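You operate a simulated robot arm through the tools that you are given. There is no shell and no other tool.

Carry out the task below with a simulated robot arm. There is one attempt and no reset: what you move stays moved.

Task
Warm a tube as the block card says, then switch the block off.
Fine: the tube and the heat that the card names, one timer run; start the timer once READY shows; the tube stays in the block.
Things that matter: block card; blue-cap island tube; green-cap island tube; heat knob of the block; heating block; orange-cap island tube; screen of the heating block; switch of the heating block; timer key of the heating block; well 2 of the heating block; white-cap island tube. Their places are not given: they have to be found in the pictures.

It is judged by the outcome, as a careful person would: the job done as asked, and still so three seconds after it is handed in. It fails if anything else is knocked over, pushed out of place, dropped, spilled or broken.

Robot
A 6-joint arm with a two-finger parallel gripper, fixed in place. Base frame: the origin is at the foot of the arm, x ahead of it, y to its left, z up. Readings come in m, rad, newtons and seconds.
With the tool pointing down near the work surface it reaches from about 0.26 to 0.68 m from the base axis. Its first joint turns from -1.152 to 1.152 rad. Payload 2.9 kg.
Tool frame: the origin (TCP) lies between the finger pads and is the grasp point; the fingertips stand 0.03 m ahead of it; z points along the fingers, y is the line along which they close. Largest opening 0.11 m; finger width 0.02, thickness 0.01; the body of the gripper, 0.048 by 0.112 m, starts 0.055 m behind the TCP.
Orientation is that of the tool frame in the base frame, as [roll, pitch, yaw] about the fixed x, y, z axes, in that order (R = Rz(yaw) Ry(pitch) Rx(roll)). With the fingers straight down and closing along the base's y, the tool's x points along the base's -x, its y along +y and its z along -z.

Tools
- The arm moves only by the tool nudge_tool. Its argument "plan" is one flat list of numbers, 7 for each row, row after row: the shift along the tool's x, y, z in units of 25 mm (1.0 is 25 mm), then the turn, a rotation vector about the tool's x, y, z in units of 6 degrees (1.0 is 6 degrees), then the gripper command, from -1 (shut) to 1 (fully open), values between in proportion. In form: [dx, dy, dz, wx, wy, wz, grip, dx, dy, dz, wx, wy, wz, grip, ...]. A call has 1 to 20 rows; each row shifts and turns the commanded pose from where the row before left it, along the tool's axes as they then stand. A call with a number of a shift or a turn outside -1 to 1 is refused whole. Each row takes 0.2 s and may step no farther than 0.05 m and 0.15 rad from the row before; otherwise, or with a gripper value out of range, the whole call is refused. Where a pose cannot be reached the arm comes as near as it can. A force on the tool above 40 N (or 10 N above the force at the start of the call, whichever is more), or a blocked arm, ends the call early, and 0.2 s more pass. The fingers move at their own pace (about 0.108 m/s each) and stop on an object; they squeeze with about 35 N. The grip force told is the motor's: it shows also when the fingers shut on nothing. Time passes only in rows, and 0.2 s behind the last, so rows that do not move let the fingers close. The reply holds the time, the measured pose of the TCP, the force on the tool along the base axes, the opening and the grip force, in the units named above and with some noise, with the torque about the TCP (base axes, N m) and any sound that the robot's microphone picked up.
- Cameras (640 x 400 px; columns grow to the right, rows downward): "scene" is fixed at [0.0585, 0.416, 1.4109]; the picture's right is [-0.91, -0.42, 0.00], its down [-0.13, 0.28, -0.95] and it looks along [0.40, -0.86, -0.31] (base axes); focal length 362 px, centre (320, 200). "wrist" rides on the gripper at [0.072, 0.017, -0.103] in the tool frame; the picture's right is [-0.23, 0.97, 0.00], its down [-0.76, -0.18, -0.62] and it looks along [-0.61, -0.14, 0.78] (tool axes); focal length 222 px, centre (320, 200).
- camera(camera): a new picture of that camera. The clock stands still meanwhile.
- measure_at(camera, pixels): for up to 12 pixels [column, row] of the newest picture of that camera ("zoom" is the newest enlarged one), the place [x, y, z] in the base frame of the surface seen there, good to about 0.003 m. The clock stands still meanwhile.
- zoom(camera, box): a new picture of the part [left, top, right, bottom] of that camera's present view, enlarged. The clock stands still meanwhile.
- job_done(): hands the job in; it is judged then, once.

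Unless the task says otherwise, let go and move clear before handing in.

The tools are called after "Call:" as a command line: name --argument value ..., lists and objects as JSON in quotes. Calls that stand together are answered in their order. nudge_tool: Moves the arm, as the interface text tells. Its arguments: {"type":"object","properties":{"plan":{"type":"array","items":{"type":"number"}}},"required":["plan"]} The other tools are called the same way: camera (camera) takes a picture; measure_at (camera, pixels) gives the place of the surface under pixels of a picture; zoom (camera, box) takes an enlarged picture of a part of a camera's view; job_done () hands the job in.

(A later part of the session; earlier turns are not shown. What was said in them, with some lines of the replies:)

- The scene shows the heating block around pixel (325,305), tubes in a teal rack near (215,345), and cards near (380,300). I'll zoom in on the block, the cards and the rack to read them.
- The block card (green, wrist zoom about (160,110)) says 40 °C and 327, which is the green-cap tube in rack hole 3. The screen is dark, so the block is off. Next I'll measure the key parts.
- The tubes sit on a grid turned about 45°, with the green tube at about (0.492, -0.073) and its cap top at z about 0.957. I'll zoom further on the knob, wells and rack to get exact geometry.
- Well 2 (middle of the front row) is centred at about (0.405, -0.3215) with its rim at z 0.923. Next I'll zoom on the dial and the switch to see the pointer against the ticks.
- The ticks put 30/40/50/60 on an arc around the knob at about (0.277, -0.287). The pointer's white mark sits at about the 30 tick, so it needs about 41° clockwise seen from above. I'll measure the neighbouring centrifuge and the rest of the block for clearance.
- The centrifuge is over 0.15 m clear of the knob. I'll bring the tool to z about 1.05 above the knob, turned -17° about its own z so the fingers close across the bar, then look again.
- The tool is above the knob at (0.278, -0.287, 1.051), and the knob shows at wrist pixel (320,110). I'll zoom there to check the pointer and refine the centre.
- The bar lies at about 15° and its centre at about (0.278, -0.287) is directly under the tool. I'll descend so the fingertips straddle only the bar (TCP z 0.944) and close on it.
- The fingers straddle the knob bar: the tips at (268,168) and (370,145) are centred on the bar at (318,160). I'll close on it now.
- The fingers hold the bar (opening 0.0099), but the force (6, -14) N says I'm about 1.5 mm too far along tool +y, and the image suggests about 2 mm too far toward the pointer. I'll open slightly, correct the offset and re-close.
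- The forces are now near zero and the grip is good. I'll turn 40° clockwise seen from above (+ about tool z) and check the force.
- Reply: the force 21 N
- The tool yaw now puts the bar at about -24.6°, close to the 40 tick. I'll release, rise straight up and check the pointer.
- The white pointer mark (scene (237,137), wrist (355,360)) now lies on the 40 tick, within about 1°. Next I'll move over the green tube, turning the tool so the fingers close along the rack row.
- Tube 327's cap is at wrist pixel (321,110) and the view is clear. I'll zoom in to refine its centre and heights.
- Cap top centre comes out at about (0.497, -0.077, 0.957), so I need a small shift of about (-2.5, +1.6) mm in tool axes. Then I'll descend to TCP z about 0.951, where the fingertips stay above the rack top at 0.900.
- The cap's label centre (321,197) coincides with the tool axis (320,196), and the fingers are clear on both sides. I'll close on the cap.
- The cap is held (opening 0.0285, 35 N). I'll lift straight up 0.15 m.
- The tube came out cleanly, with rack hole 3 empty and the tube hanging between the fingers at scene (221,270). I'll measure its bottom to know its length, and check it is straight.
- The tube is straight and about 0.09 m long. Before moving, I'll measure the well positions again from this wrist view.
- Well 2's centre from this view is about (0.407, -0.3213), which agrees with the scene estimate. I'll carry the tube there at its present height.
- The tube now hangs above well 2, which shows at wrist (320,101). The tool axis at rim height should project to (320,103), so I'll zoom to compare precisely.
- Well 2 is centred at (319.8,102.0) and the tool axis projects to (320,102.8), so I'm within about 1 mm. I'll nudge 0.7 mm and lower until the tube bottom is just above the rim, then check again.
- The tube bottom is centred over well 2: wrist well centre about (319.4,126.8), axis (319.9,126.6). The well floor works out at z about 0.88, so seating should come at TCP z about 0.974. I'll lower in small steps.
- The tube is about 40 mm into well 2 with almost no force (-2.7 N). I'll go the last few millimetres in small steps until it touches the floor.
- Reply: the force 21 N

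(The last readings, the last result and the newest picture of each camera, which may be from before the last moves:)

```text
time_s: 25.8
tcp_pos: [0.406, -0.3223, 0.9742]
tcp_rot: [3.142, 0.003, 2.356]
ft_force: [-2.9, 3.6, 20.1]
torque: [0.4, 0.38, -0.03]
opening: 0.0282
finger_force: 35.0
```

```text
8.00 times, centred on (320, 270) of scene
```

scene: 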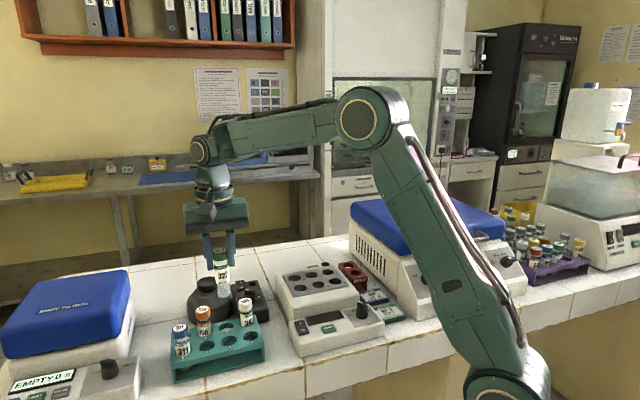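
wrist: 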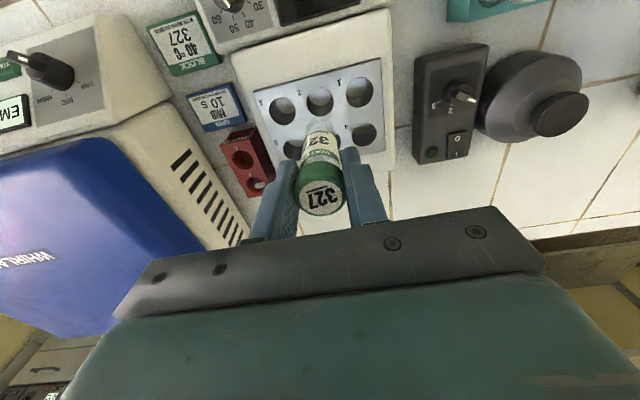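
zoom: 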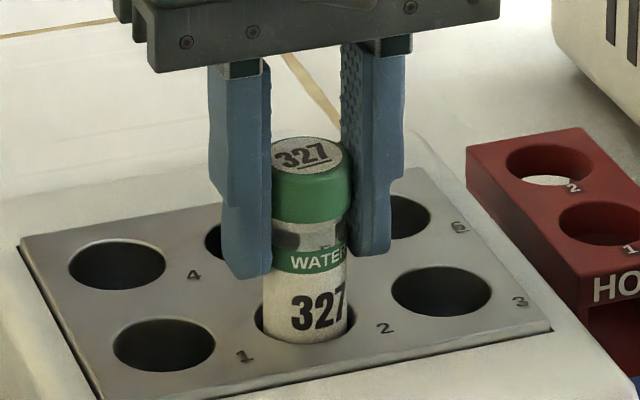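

The reading now shows 20 N upward at TCP z 0.974, so the tube is seated on the well floor. I'll ease off 1 mm, open and rise clear.

Call:
nudge_tool --plan '[0, 0, -0.06, 0, 0, 0, -1, 0, 0, 0, 0, 0, 0, -0.3, 0, 0, 0, 0, 0, 0, 0, 0, 0, 0, 0, 0, 0, 0, 0, 0, -0.4, 0, 0, 0, 0, 0, 0, -0.8, 0, 0, 0, 0, 0, 0, -0.9, 0, 0, 0, 0, 0, 0, -0.9, 0, 0, 0, 0, 0, 0, -0.9, 0, 0, 0, 0]'

Call:
camera --camera "wrist"

Call:
zoom --camera "scene" --box '[264, 240, 392, 320]'

```text
time_s: 27.8
tcp_pos: [0.4043, -0.322, 1.0708]
tcp_rot: [3.141, 0.0, 2.355]
ft_force: [0.1, 0.7, -0.3]
torque: [0.01, 0.0, 0.02]
opening: 0.055
finger_force: 0.0
```

```text
taken
```

wrist: 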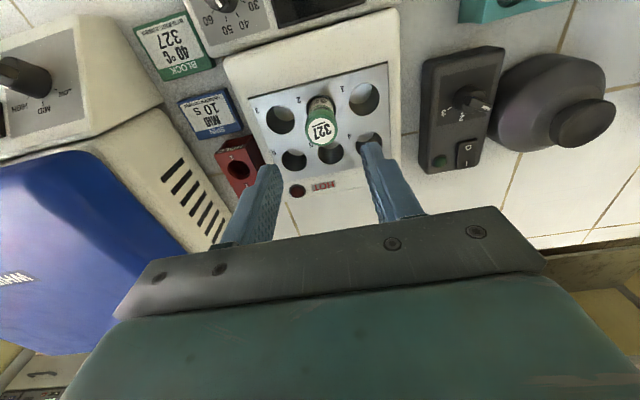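

```text
5.00 times, centred on (328, 280) of scene
```

zoom: 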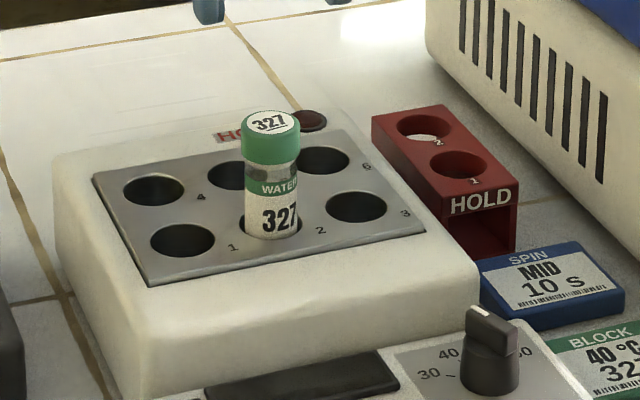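

Tube 327 stands upright in well 2 (scene (270,175)). Next I'll hover over the rocker switch with the gripper shut and look closely before pressing its "I" end.

Call:
nudge_tool --plan '[0.713, 0.53, 0.0, 0, 0, 0, 0, 0.713, 0.53, 0.0, 0, 0, 0, 0, 0.713, 0.53, 0.0, 0, 0, 0, 0, 0.713, 0.53, 0.2, 0, 0, 0, -0.5, 0.713, 0.53, 0.3, 0, 0, 0, -1, 0.713, 0.53, 0.3, 0, 0, 0, -1, 0, 0, 0, 0, 0, 0, -1]'

Call:
camera --camera "wrist"

Call:
zoom --camera "wrist" --box '[240, 60, 400, 160]'

```text
time_s: 29.4
tcp_pos: [0.3864, -0.1886, 1.0514]
tcp_rot: [3.14, -0.001, 2.354]
ft_force: [-0.4, 0.7, -0.6]
torque: [0.03, 0.01, -0.03]
opening: 0.0
finger_force: 35.1
```

```text
taken
```

wrist: 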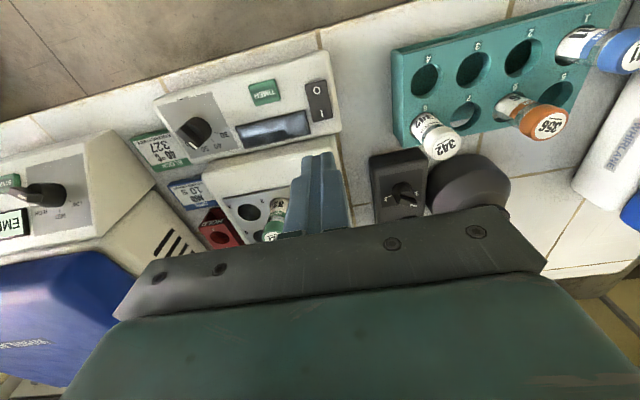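

```text
4.00 times, centred on (320, 110) of wrist
```

zoom: 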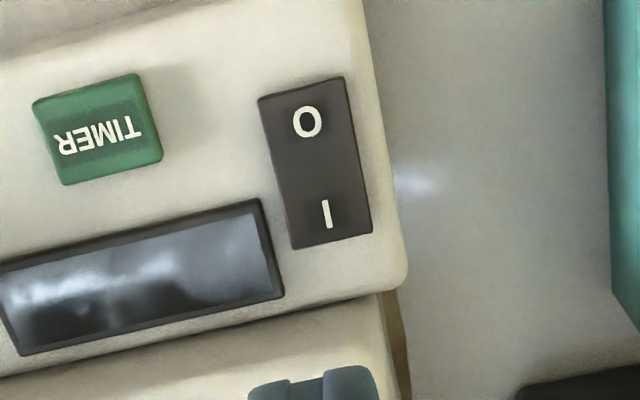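

The rocker is 42 × 22 mm, with its "I" mark at zoom (327,213) about 6 mm ahead of the tool axis. I'll shift over the "I" half and descend to just above it.

Call:
nudge_tool --plan '[-0.26, 0.09, 0.4, 0, 0, 0, -1, 0, 0, 0.9, 0, 0, 0, -1, 0, 0, 0.9, 0, 0, 0, -1, 0, 0, 0.9, 0, 0, 0, -1, 0, 0, 0.9, 0, 0, 0, -1, 0, 0, 0.4, 0, 0, 0, -1, 0, 0, 0, 0, 0, 0, -1]'

Call:
zoom --camera "wrist" --box '[240, 90, 400, 190]'

Call:
zoom --camera "scene" --box '[264, 275, 392, 355]'

```text
time_s: 31.0
tcp_pos: [0.3895, -0.1931, 0.9414]
tcp_rot: [-3.141, 0.0, 2.354]
ft_force: [0.1, 0.6, 0.2]
torque: [0.0, -0.02, 0.0]
opening: 0.0
finger_force: 35.4
```

```text
4.00 times, centred on (320, 140) of wrist
```

zoom: 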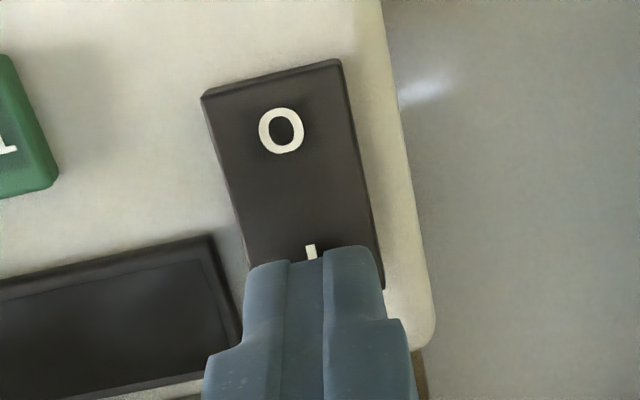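

```text
5.00 times, centred on (328, 315) of scene
```

zoom: 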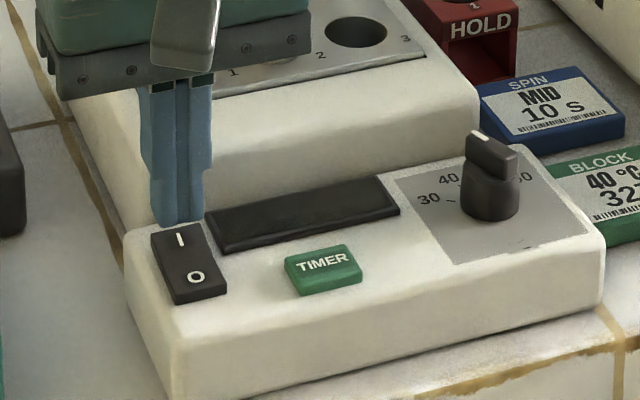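

The fingertips hover over the "I" half, about 10 mm above it. I'll press down in small steps and watch the force and sound.

Call:
nudge_tool --plan '[0, 0, 0.2, 0, 0, 0, -1, 0, 0, 0.15, 0, 0, 0, -1, 0, 0, 0.08, 0, 0, 0, -1, 0, 0, 0.08, 0, 0, 0, -1, 0, 0, 0.06, 0, 0, 0, -1]'

Call:
zoom --camera "scene" --box '[264, 275, 392, 355]'

```text
time_s: 32.2
tcp_pos: [0.391, -0.1914, 0.9285]
tcp_rot: [3.139, 0.005, 2.354]
ft_force: [-5.0, 3.5, 30.4]
torque: [0.31, 0.42, -0.12]
opening: 0.0
finger_force: 34.7
```

```text
5.00 times, centred on (328, 315) of scene
```

zoom: 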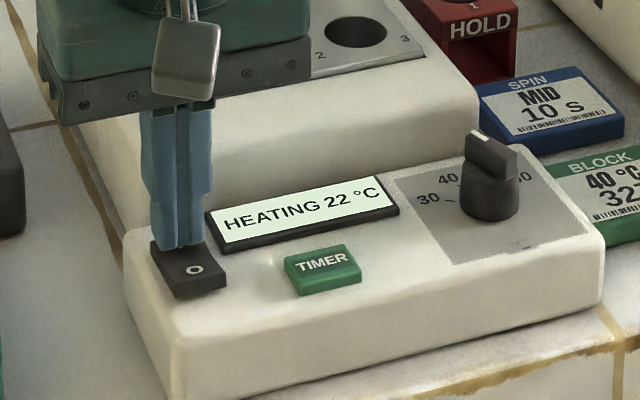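

The screen now reads "HEATING 22 °C" and the rocker is flipped. I'll lift off and hover above the TIMER key while it heats.

Call:
nudge_tool --plan '[0, 0, -0.4, 0, 0, 0, -1, 0, 0, -0.6, 0, 0, 0, -1, 0, 0, -0.6, 0, 0, 0, -1, 0.47, -0.737, 0, 0, 0, 0, -1, 0.47, -0.737, 0, 0, 0, 0, -1, 0.47, -0.737, 0, 0, 0, 0, -1, 0, 0, 0.4, 0, 0, 0, -1, 0, 0, 0, 0, 0, 0, -1]'

Call:
zoom --camera "scene" --box '[264, 275, 392, 355]'

Call:
zoom --camera "wrist" --box '[240, 90, 400, 190]'

```text
time_s: 34.0
tcp_pos: [0.3273, -0.2073, 0.956]
tcp_rot: [3.14, -0.002, 2.354]
ft_force: [0.7, -0.3, 0.2]
torque: [0.03, -0.01, 0.0]
opening: 0.0001
finger_force: 34.8
```

```text
5.00 times, centred on (328, 315) of scene
```

zoom: 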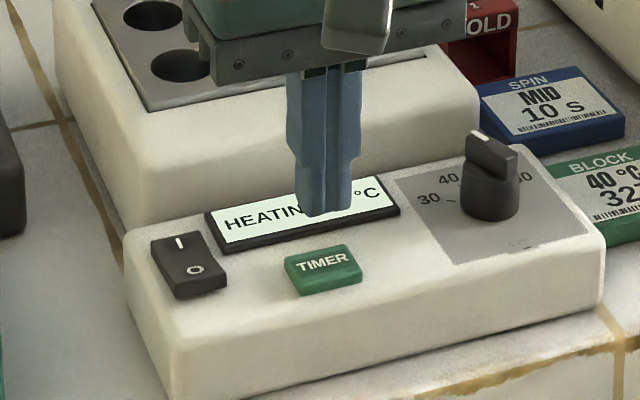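

```text
4.00 times, centred on (320, 140) of wrist
```

zoom: 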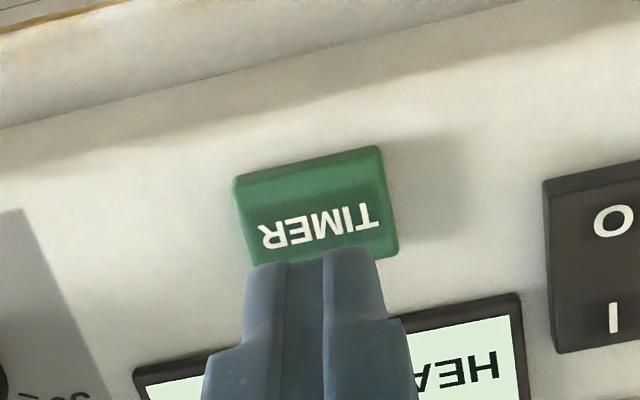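

The screen still says HEATING, with its number hidden behind the fingers. I'll move 60 mm aside so the screen is readable and wait a few seconds.

Call:
nudge_tool --plan '[0, 0.8, -0.2, 0, 0, 0, -1, 0, 0.8, -0.2, 0, 0, 0, -1, 0, 0.8, 0, 0, 0, 0, -1, 0, 0, 0, 0, 0, 0, -1, 0, 0, 0, 0, 0, 0, -1, 0, 0, 0, 0, 0, 0, -1]'

Call:
zoom --camera "scene" --box '[264, 275, 392, 355]'

```text
time_s: 35.4
tcp_pos: [0.3702, -0.1659, 0.9671]
tcp_rot: [3.141, 0.0, 2.356]
ft_force: [-0.1, -0.4, -0.4]
torque: [-0.01, 0.0, -0.01]
opening: 0.0001
finger_force: 35.3
```

```text
5.00 times, centred on (328, 315) of scene
```

zoom: 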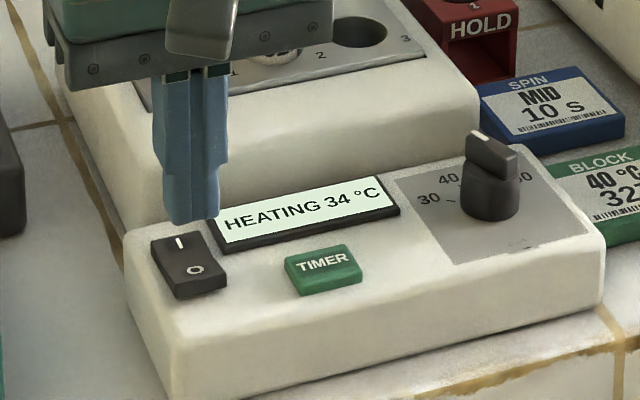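

It reads "HEATING 34 °C" and is rising about 4 °C/s. I'll wait about 2 s more.

Call:
nudge_tool --plan '[0, 0, 0, 0, 0, 0, -1, 0, 0, 0, 0, 0, 0, -1, 0, 0, 0, 0, 0, 0, -1, 0, 0, 0, 0, 0, 0, -1, 0, 0, 0, 0, 0, 0, -1, 0, 0, 0, 0, 0, 0, -1, 0, 0, 0, 0, 0, 0, -1, 0, 0, 0, 0, 0, 0, -1]'

Call:
zoom --camera "scene" --box '[264, 275, 392, 355]'

```text
time_s: 37.2
tcp_pos: [0.3703, -0.1663, 0.967]
tcp_rot: [-3.141, 0.001, 2.354]
ft_force: [0.1, 0.3, -0.1]
torque: [0.03, -0.03, 0.0]
opening: 0.0
finger_force: 35.3
```

```text
5.00 times, centred on (328, 315) of scene
```

zoom: 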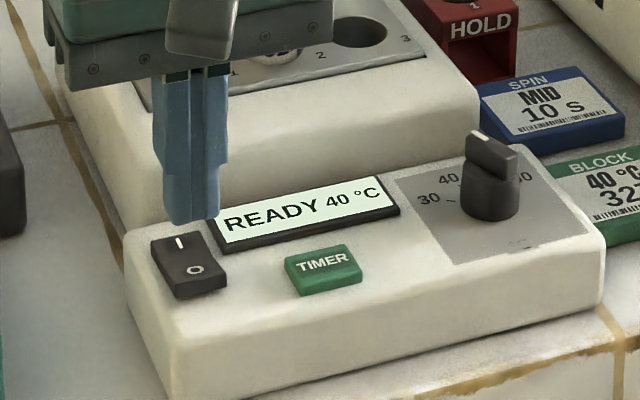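

The screen shows "READY 40 °C". I'll move back over the TIMER key and lower to just above it.

Call:
nudge_tool --plan '[0.06, -0.8, 0, 0, 0, 0, -1, 0, -0.8, 0, 0, 0, 0, -1, 0, -0.8, 0, 0, 0, 0, -1, 0, 0, 0.5, 0, 0, 0, -1, 0, 0, 0.5, 0, 0, 0, -1, 0, 0, 0.3, 0, 0, 0, -1, 0, 0, 0, 0, 0, 0, -1]'

Call:
zoom --camera "wrist" --box '[240, 90, 400, 190]'

Call:
zoom --camera "scene" --box '[264, 275, 392, 355]'

```text
time_s: 38.8
tcp_pos: [0.3252, -0.2053, 0.9334]
tcp_rot: [3.141, 0.001, 2.354]
ft_force: [-0.6, 0.3, -0.1]
torque: [-0.04, -0.04, -0.01]
opening: 0.0001
finger_force: 35.1
```

```text
4.00 times, centred on (320, 140) of wrist
```

zoom: 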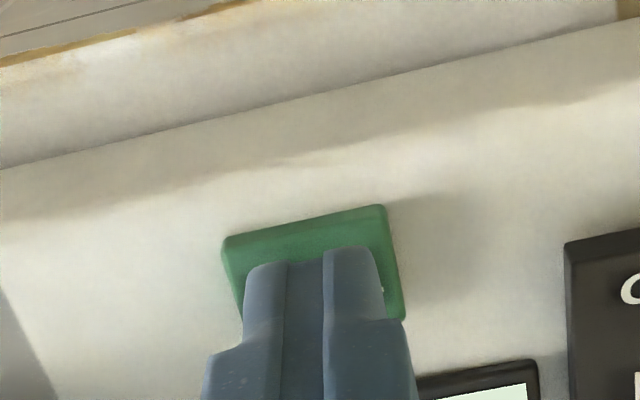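

```text
5.00 times, centred on (328, 315) of scene
```

zoom: 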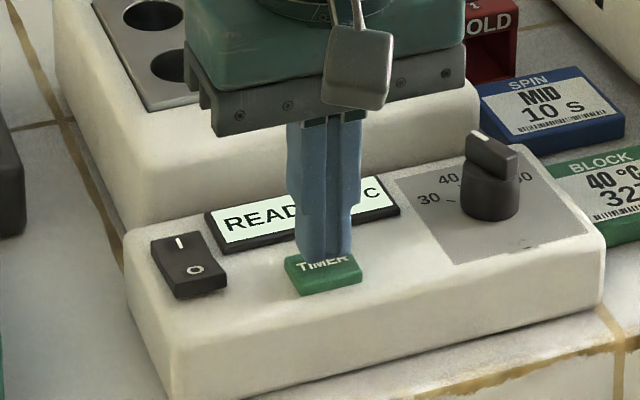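

The tip is just above the TIMER key and READY still shows. I'll press once, gently.

Call:
nudge_tool --plan '[0, 0, 0.15, 0, 0, 0, -1, 0, 0, 0.08, 0, 0, 0, -1, 0, 0, 0.06, 0, 0, 0, -1]'

Call:
zoom --camera "scene" --box '[264, 275, 392, 355]'

```text
time_s: 39.6
tcp_pos: [0.3255, -0.2056, 0.9258]
tcp_rot: [3.142, -0.002, 2.355]
ft_force: [-0.8, 0.0, -0.1]
torque: [0.0, 0.01, -0.01]
opening: 0.0
finger_force: 34.7
```

```text
5.00 times, centred on (328, 315) of scene
```

zoom: 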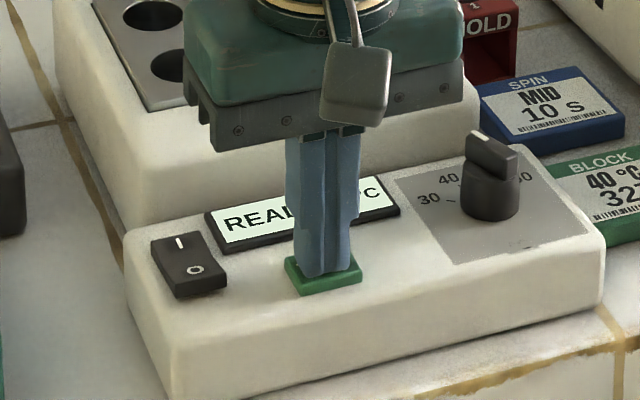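

There is no contact force yet (tip z about 0.896) and the screen still shows READY. I'll continue down in 1.5 mm steps.

Call:
nudge_tool --plan '[0, 0, 0.06, 0, 0, 0, -1, 0, 0, 0.06, 0, 0, 0, -1]'

Call:
zoom --camera "scene" --box '[264, 275, 392, 355]'

```text
time_s: 40.2
tcp_pos: [0.326, -0.2051, 0.9238]
tcp_rot: [-3.141, -0.001, 2.357]
ft_force: [0.2, 2.2, 2.9]
torque: [0.02, -0.01, 0.0]
opening: 0.0
finger_force: 35.7
heard: click
```

```text
5.00 times, centred on (328, 315) of scene
```

zoom: 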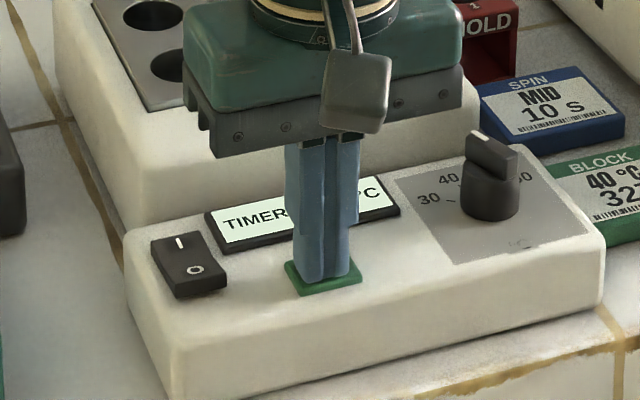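

There was a click and the screen shows "TIMER…". I'll lift off the key at once and move over toward the switch's "O" end, so the screen can be read.

Call:
nudge_tool --plan '[0, 0, -0.5, 0, 0, 0, -1, 0, 0, -0.6, 0, 0, 0, -1, 0, 0, -0.6, 0, 0, 0, -1, -0.143, 0.73, 0, 0, 0, 0, -1, -0.143, 0.73, 0, 0, 0, 0, -1, -0.143, 0.73, 0, 0, 0, 0, -1, 0, 0, 0, 0, 0, 0, -1]'

Call:
zoom --camera "scene" --box '[264, 275, 392, 355]'

Call:
zoom --camera "wrist" --box '[240, 90, 400, 190]'

```text
time_s: 41.8
tcp_pos: [0.3734, -0.1739, 0.9667]
tcp_rot: [-3.14, 0.001, 2.354]
ft_force: [-0.2, -0.8, 0.1]
torque: [0.0, 0.0, 0.01]
opening: 0.0001
finger_force: 35.2
```

```text
5.00 times, centred on (328, 315) of scene
```

zoom: 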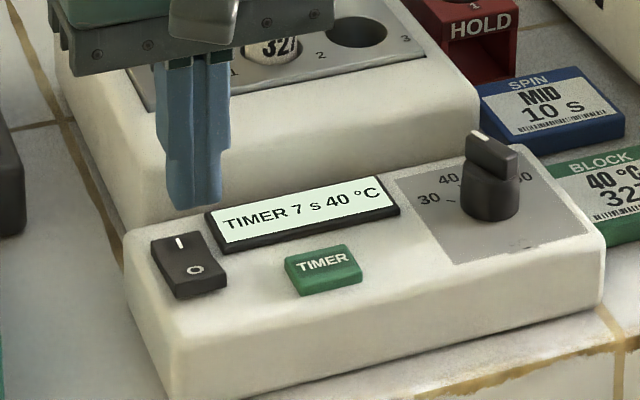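

```text
4.00 times, centred on (320, 140) of wrist
```

zoom: 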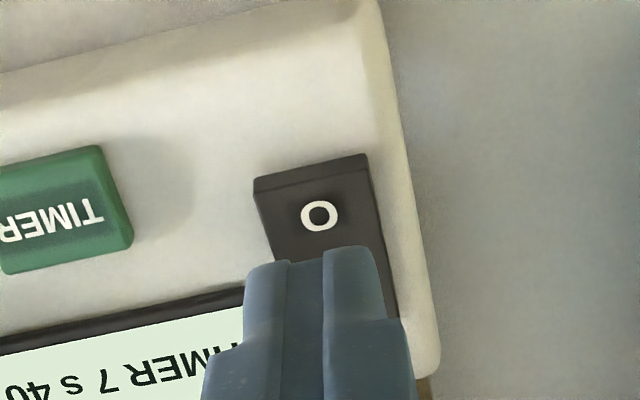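

It reads "TIMER 7 s 40 °C". I'll hold still here for about 4 s and read it again.

Call:
nudge_tool --plan '[0, 0, 0, 0, 0, 0, -1, 0, 0, 0, 0, 0, 0, -1, 0, 0, 0, 0, 0, 0, -1, 0, 0, 0, 0, 0, 0, -1, 0, 0, 0, 0, 0, 0, -1, 0, 0, 0, 0, 0, 0, -1, 0, 0, 0, 0, 0, 0, -1, 0, 0, 0, 0, 0, 0, -1, 0, 0, 0, 0, 0, 0, -1, 0, 0, 0, 0, 0, 0, -1, 0, 0, 0, 0, 0, 0, -1, 0, 0, 0, 0, 0, 0, -1, 0, 0, 0, 0, 0, 0, -1, 0, 0, 0, 0, 0, 0, -1, 0, 0, 0, 0, 0, 0, -1, 0, 0, 0, 0, 0, 0, -1, 0, 0, 0, 0, 0, 0, -1, 0, 0, 0, 0, 0, 0, -1]'

Call:
zoom --camera "scene" --box '[264, 275, 392, 355]'

```text
time_s: 45.6
tcp_pos: [0.3734, -0.1739, 0.9673]
tcp_rot: [-3.14, 0.001, 2.356]
ft_force: [-0.4, 0.0, 0.5]
torque: [0.05, 0.0, 0.03]
opening: 0.0
finger_force: 34.9
```

```text
5.00 times, centred on (328, 315) of scene
```

zoom: 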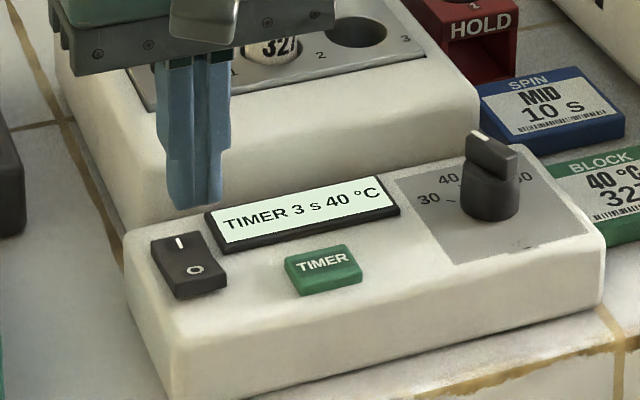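

The timer counts down and shows 3 s left at 40 °C. I'll wait another 3.6 s for it to finish.

Call:
nudge_tool --plan '[0, 0, 0, 0, 0, 0, -1, 0, 0, 0, 0, 0, 0, -1, 0, 0, 0, 0, 0, 0, -1, 0, 0, 0, 0, 0, 0, -1, 0, 0, 0, 0, 0, 0, -1, 0, 0, 0, 0, 0, 0, -1, 0, 0, 0, 0, 0, 0, -1, 0, 0, 0, 0, 0, 0, -1, 0, 0, 0, 0, 0, 0, -1, 0, 0, 0, 0, 0, 0, -1, 0, 0, 0, 0, 0, 0, -1, 0, 0, 0, 0, 0, 0, -1, 0, 0, 0, 0, 0, 0, -1, 0, 0, 0, 0, 0, 0, -1, 0, 0, 0, 0, 0, 0, -1, 0, 0, 0, 0, 0, 0, -1, 0, 0, 0, 0, 0, 0, -1]'

Call:
zoom --camera "scene" --box '[264, 275, 392, 355]'

```text
time_s: 49.2
tcp_pos: [0.3737, -0.1742, 0.9664]
tcp_rot: [3.14, 0.001, 2.353]
ft_force: [-0.3, -0.4, 0.9]
torque: [-0.03, -0.01, -0.01]
opening: 0.0001
finger_force: 35.0
```

```text
5.00 times, centred on (328, 315) of scene
```

zoom: 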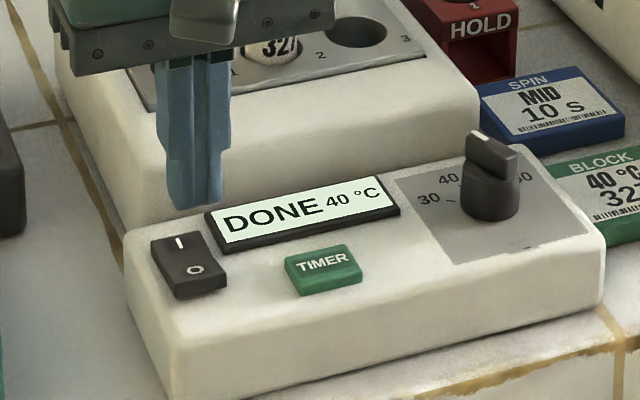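

The screen shows "DONE 40 °C". I'll lower onto the "O" end, since the axis is about 2 mm outside the O mark, and press the switch off.

Call:
nudge_tool --plan '[0, 0, 0.5, 0, 0, 0, -1, 0, 0, 0.5, 0, 0, 0, -1, 0, 0, 0.2, 0, 0, 0, -1, 0, 0, 0.1, 0, 0, 0, -1, 0, 0, 0.08, 0, 0, 0, -1, 0, 0, 0.08, 0, 0, 0, -1, 0, 0, 0.06, 0, 0, 0, -1]'

Call:
zoom --camera "scene" --box '[264, 275, 392, 355]'

```text
time_s: 50.8
tcp_pos: [0.3736, -0.1742, 0.9282]
tcp_rot: [3.14, -0.001, 2.355]
ft_force: [0.9, 1.1, -0.2]
torque: [0.0, 0.02, -0.01]
opening: 0.0
finger_force: 34.9
```

```text
5.00 times, centred on (328, 315) of scene
```

zoom: 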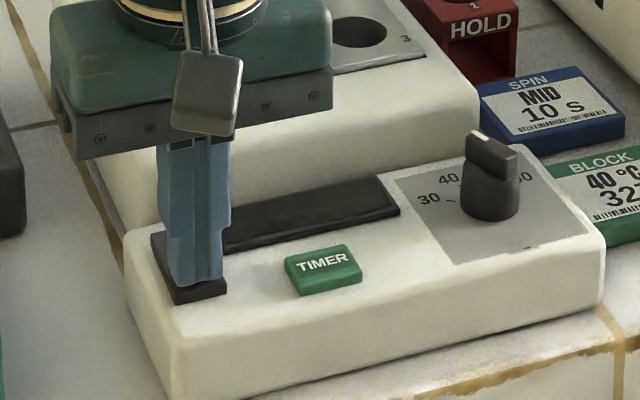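

The screen is dark, so the block is off. I'll lift straight up and clear, then check everything.

Call:
nudge_tool --plan '[0, 0, -0.5, 0, 0, 0, -1, 0, 0, -0.9, 0, 0, 0, -1, 0, 0, -0.9, 0, 0, 0, -1, 0, 0, -0.9, 0, 0, 0, -1, 0, 0, -0.9, 0, 0, 0, -1, 0, 0, -0.9, 0, 0, 0, -1, 0, 0, -0.9, 0, 0, 0, -1, 0, 0, 0, 0, 0, 0, -0.5, 0, 0, 0, 0, 0, 0, -0.5]'

Call:
camera --camera "scene"

Call:
zoom --camera "scene" --box '[160, 230, 416, 390]'

Call:
camera --camera "wrist"

```text
time_s: 52.8
tcp_pos: [0.373, -0.1743, 1.0739]
tcp_rot: [3.141, 0.0, 2.354]
ft_force: [-0.6, 0.5, 0.9]
torque: [-0.02, 0.02, 0.01]
opening: 0.0275
finger_force: 0.1
```

```text
taken
```

scene: 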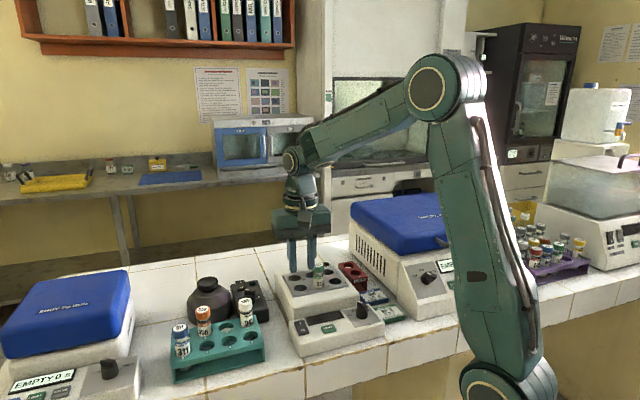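

```text
2.50 times, centred on (288, 310) of scene
```

zoom: 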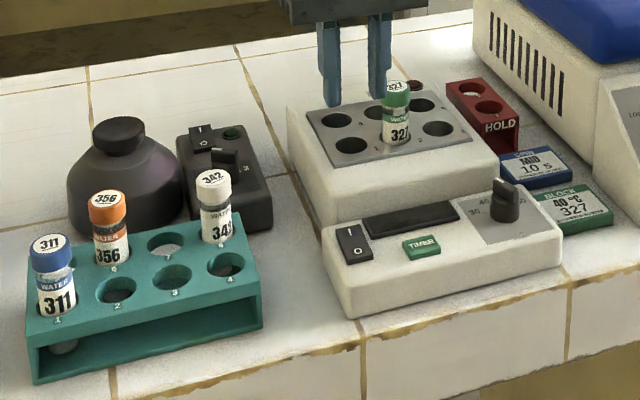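

```text
taken
```

wrist: 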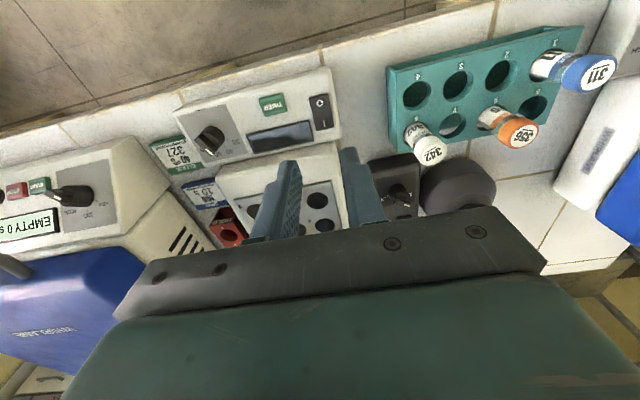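

The pictures show the screen dark and the rocker in the off position. Tube 327 stands in well 2, the knob is at 40, the other tubes and cards are undisturbed, and the arm is clear at z 1.07. I'm handing in.

Call:
job_done

```text
The job is handed in.
```

The job is handed in. The block card called for tube 327 (green cap) at 40 °C, and that is what was run.

- **Heat:** the knob was turned from 30 to 40 before switching on, and the screen later confirmed 40 °C.
- **Tube:** 327 was moved from the rack into well 2, and it is still there.
- **Timer:** it was started once, after the screen showed READY 40 °C, and it counted down to DONE.
- **Block:** it was switched off afterwards and the screen is dark.

The last pictures show the other tubes, the cards and the equipment where they were. The arm was clear with the gripper empty when I handed in.
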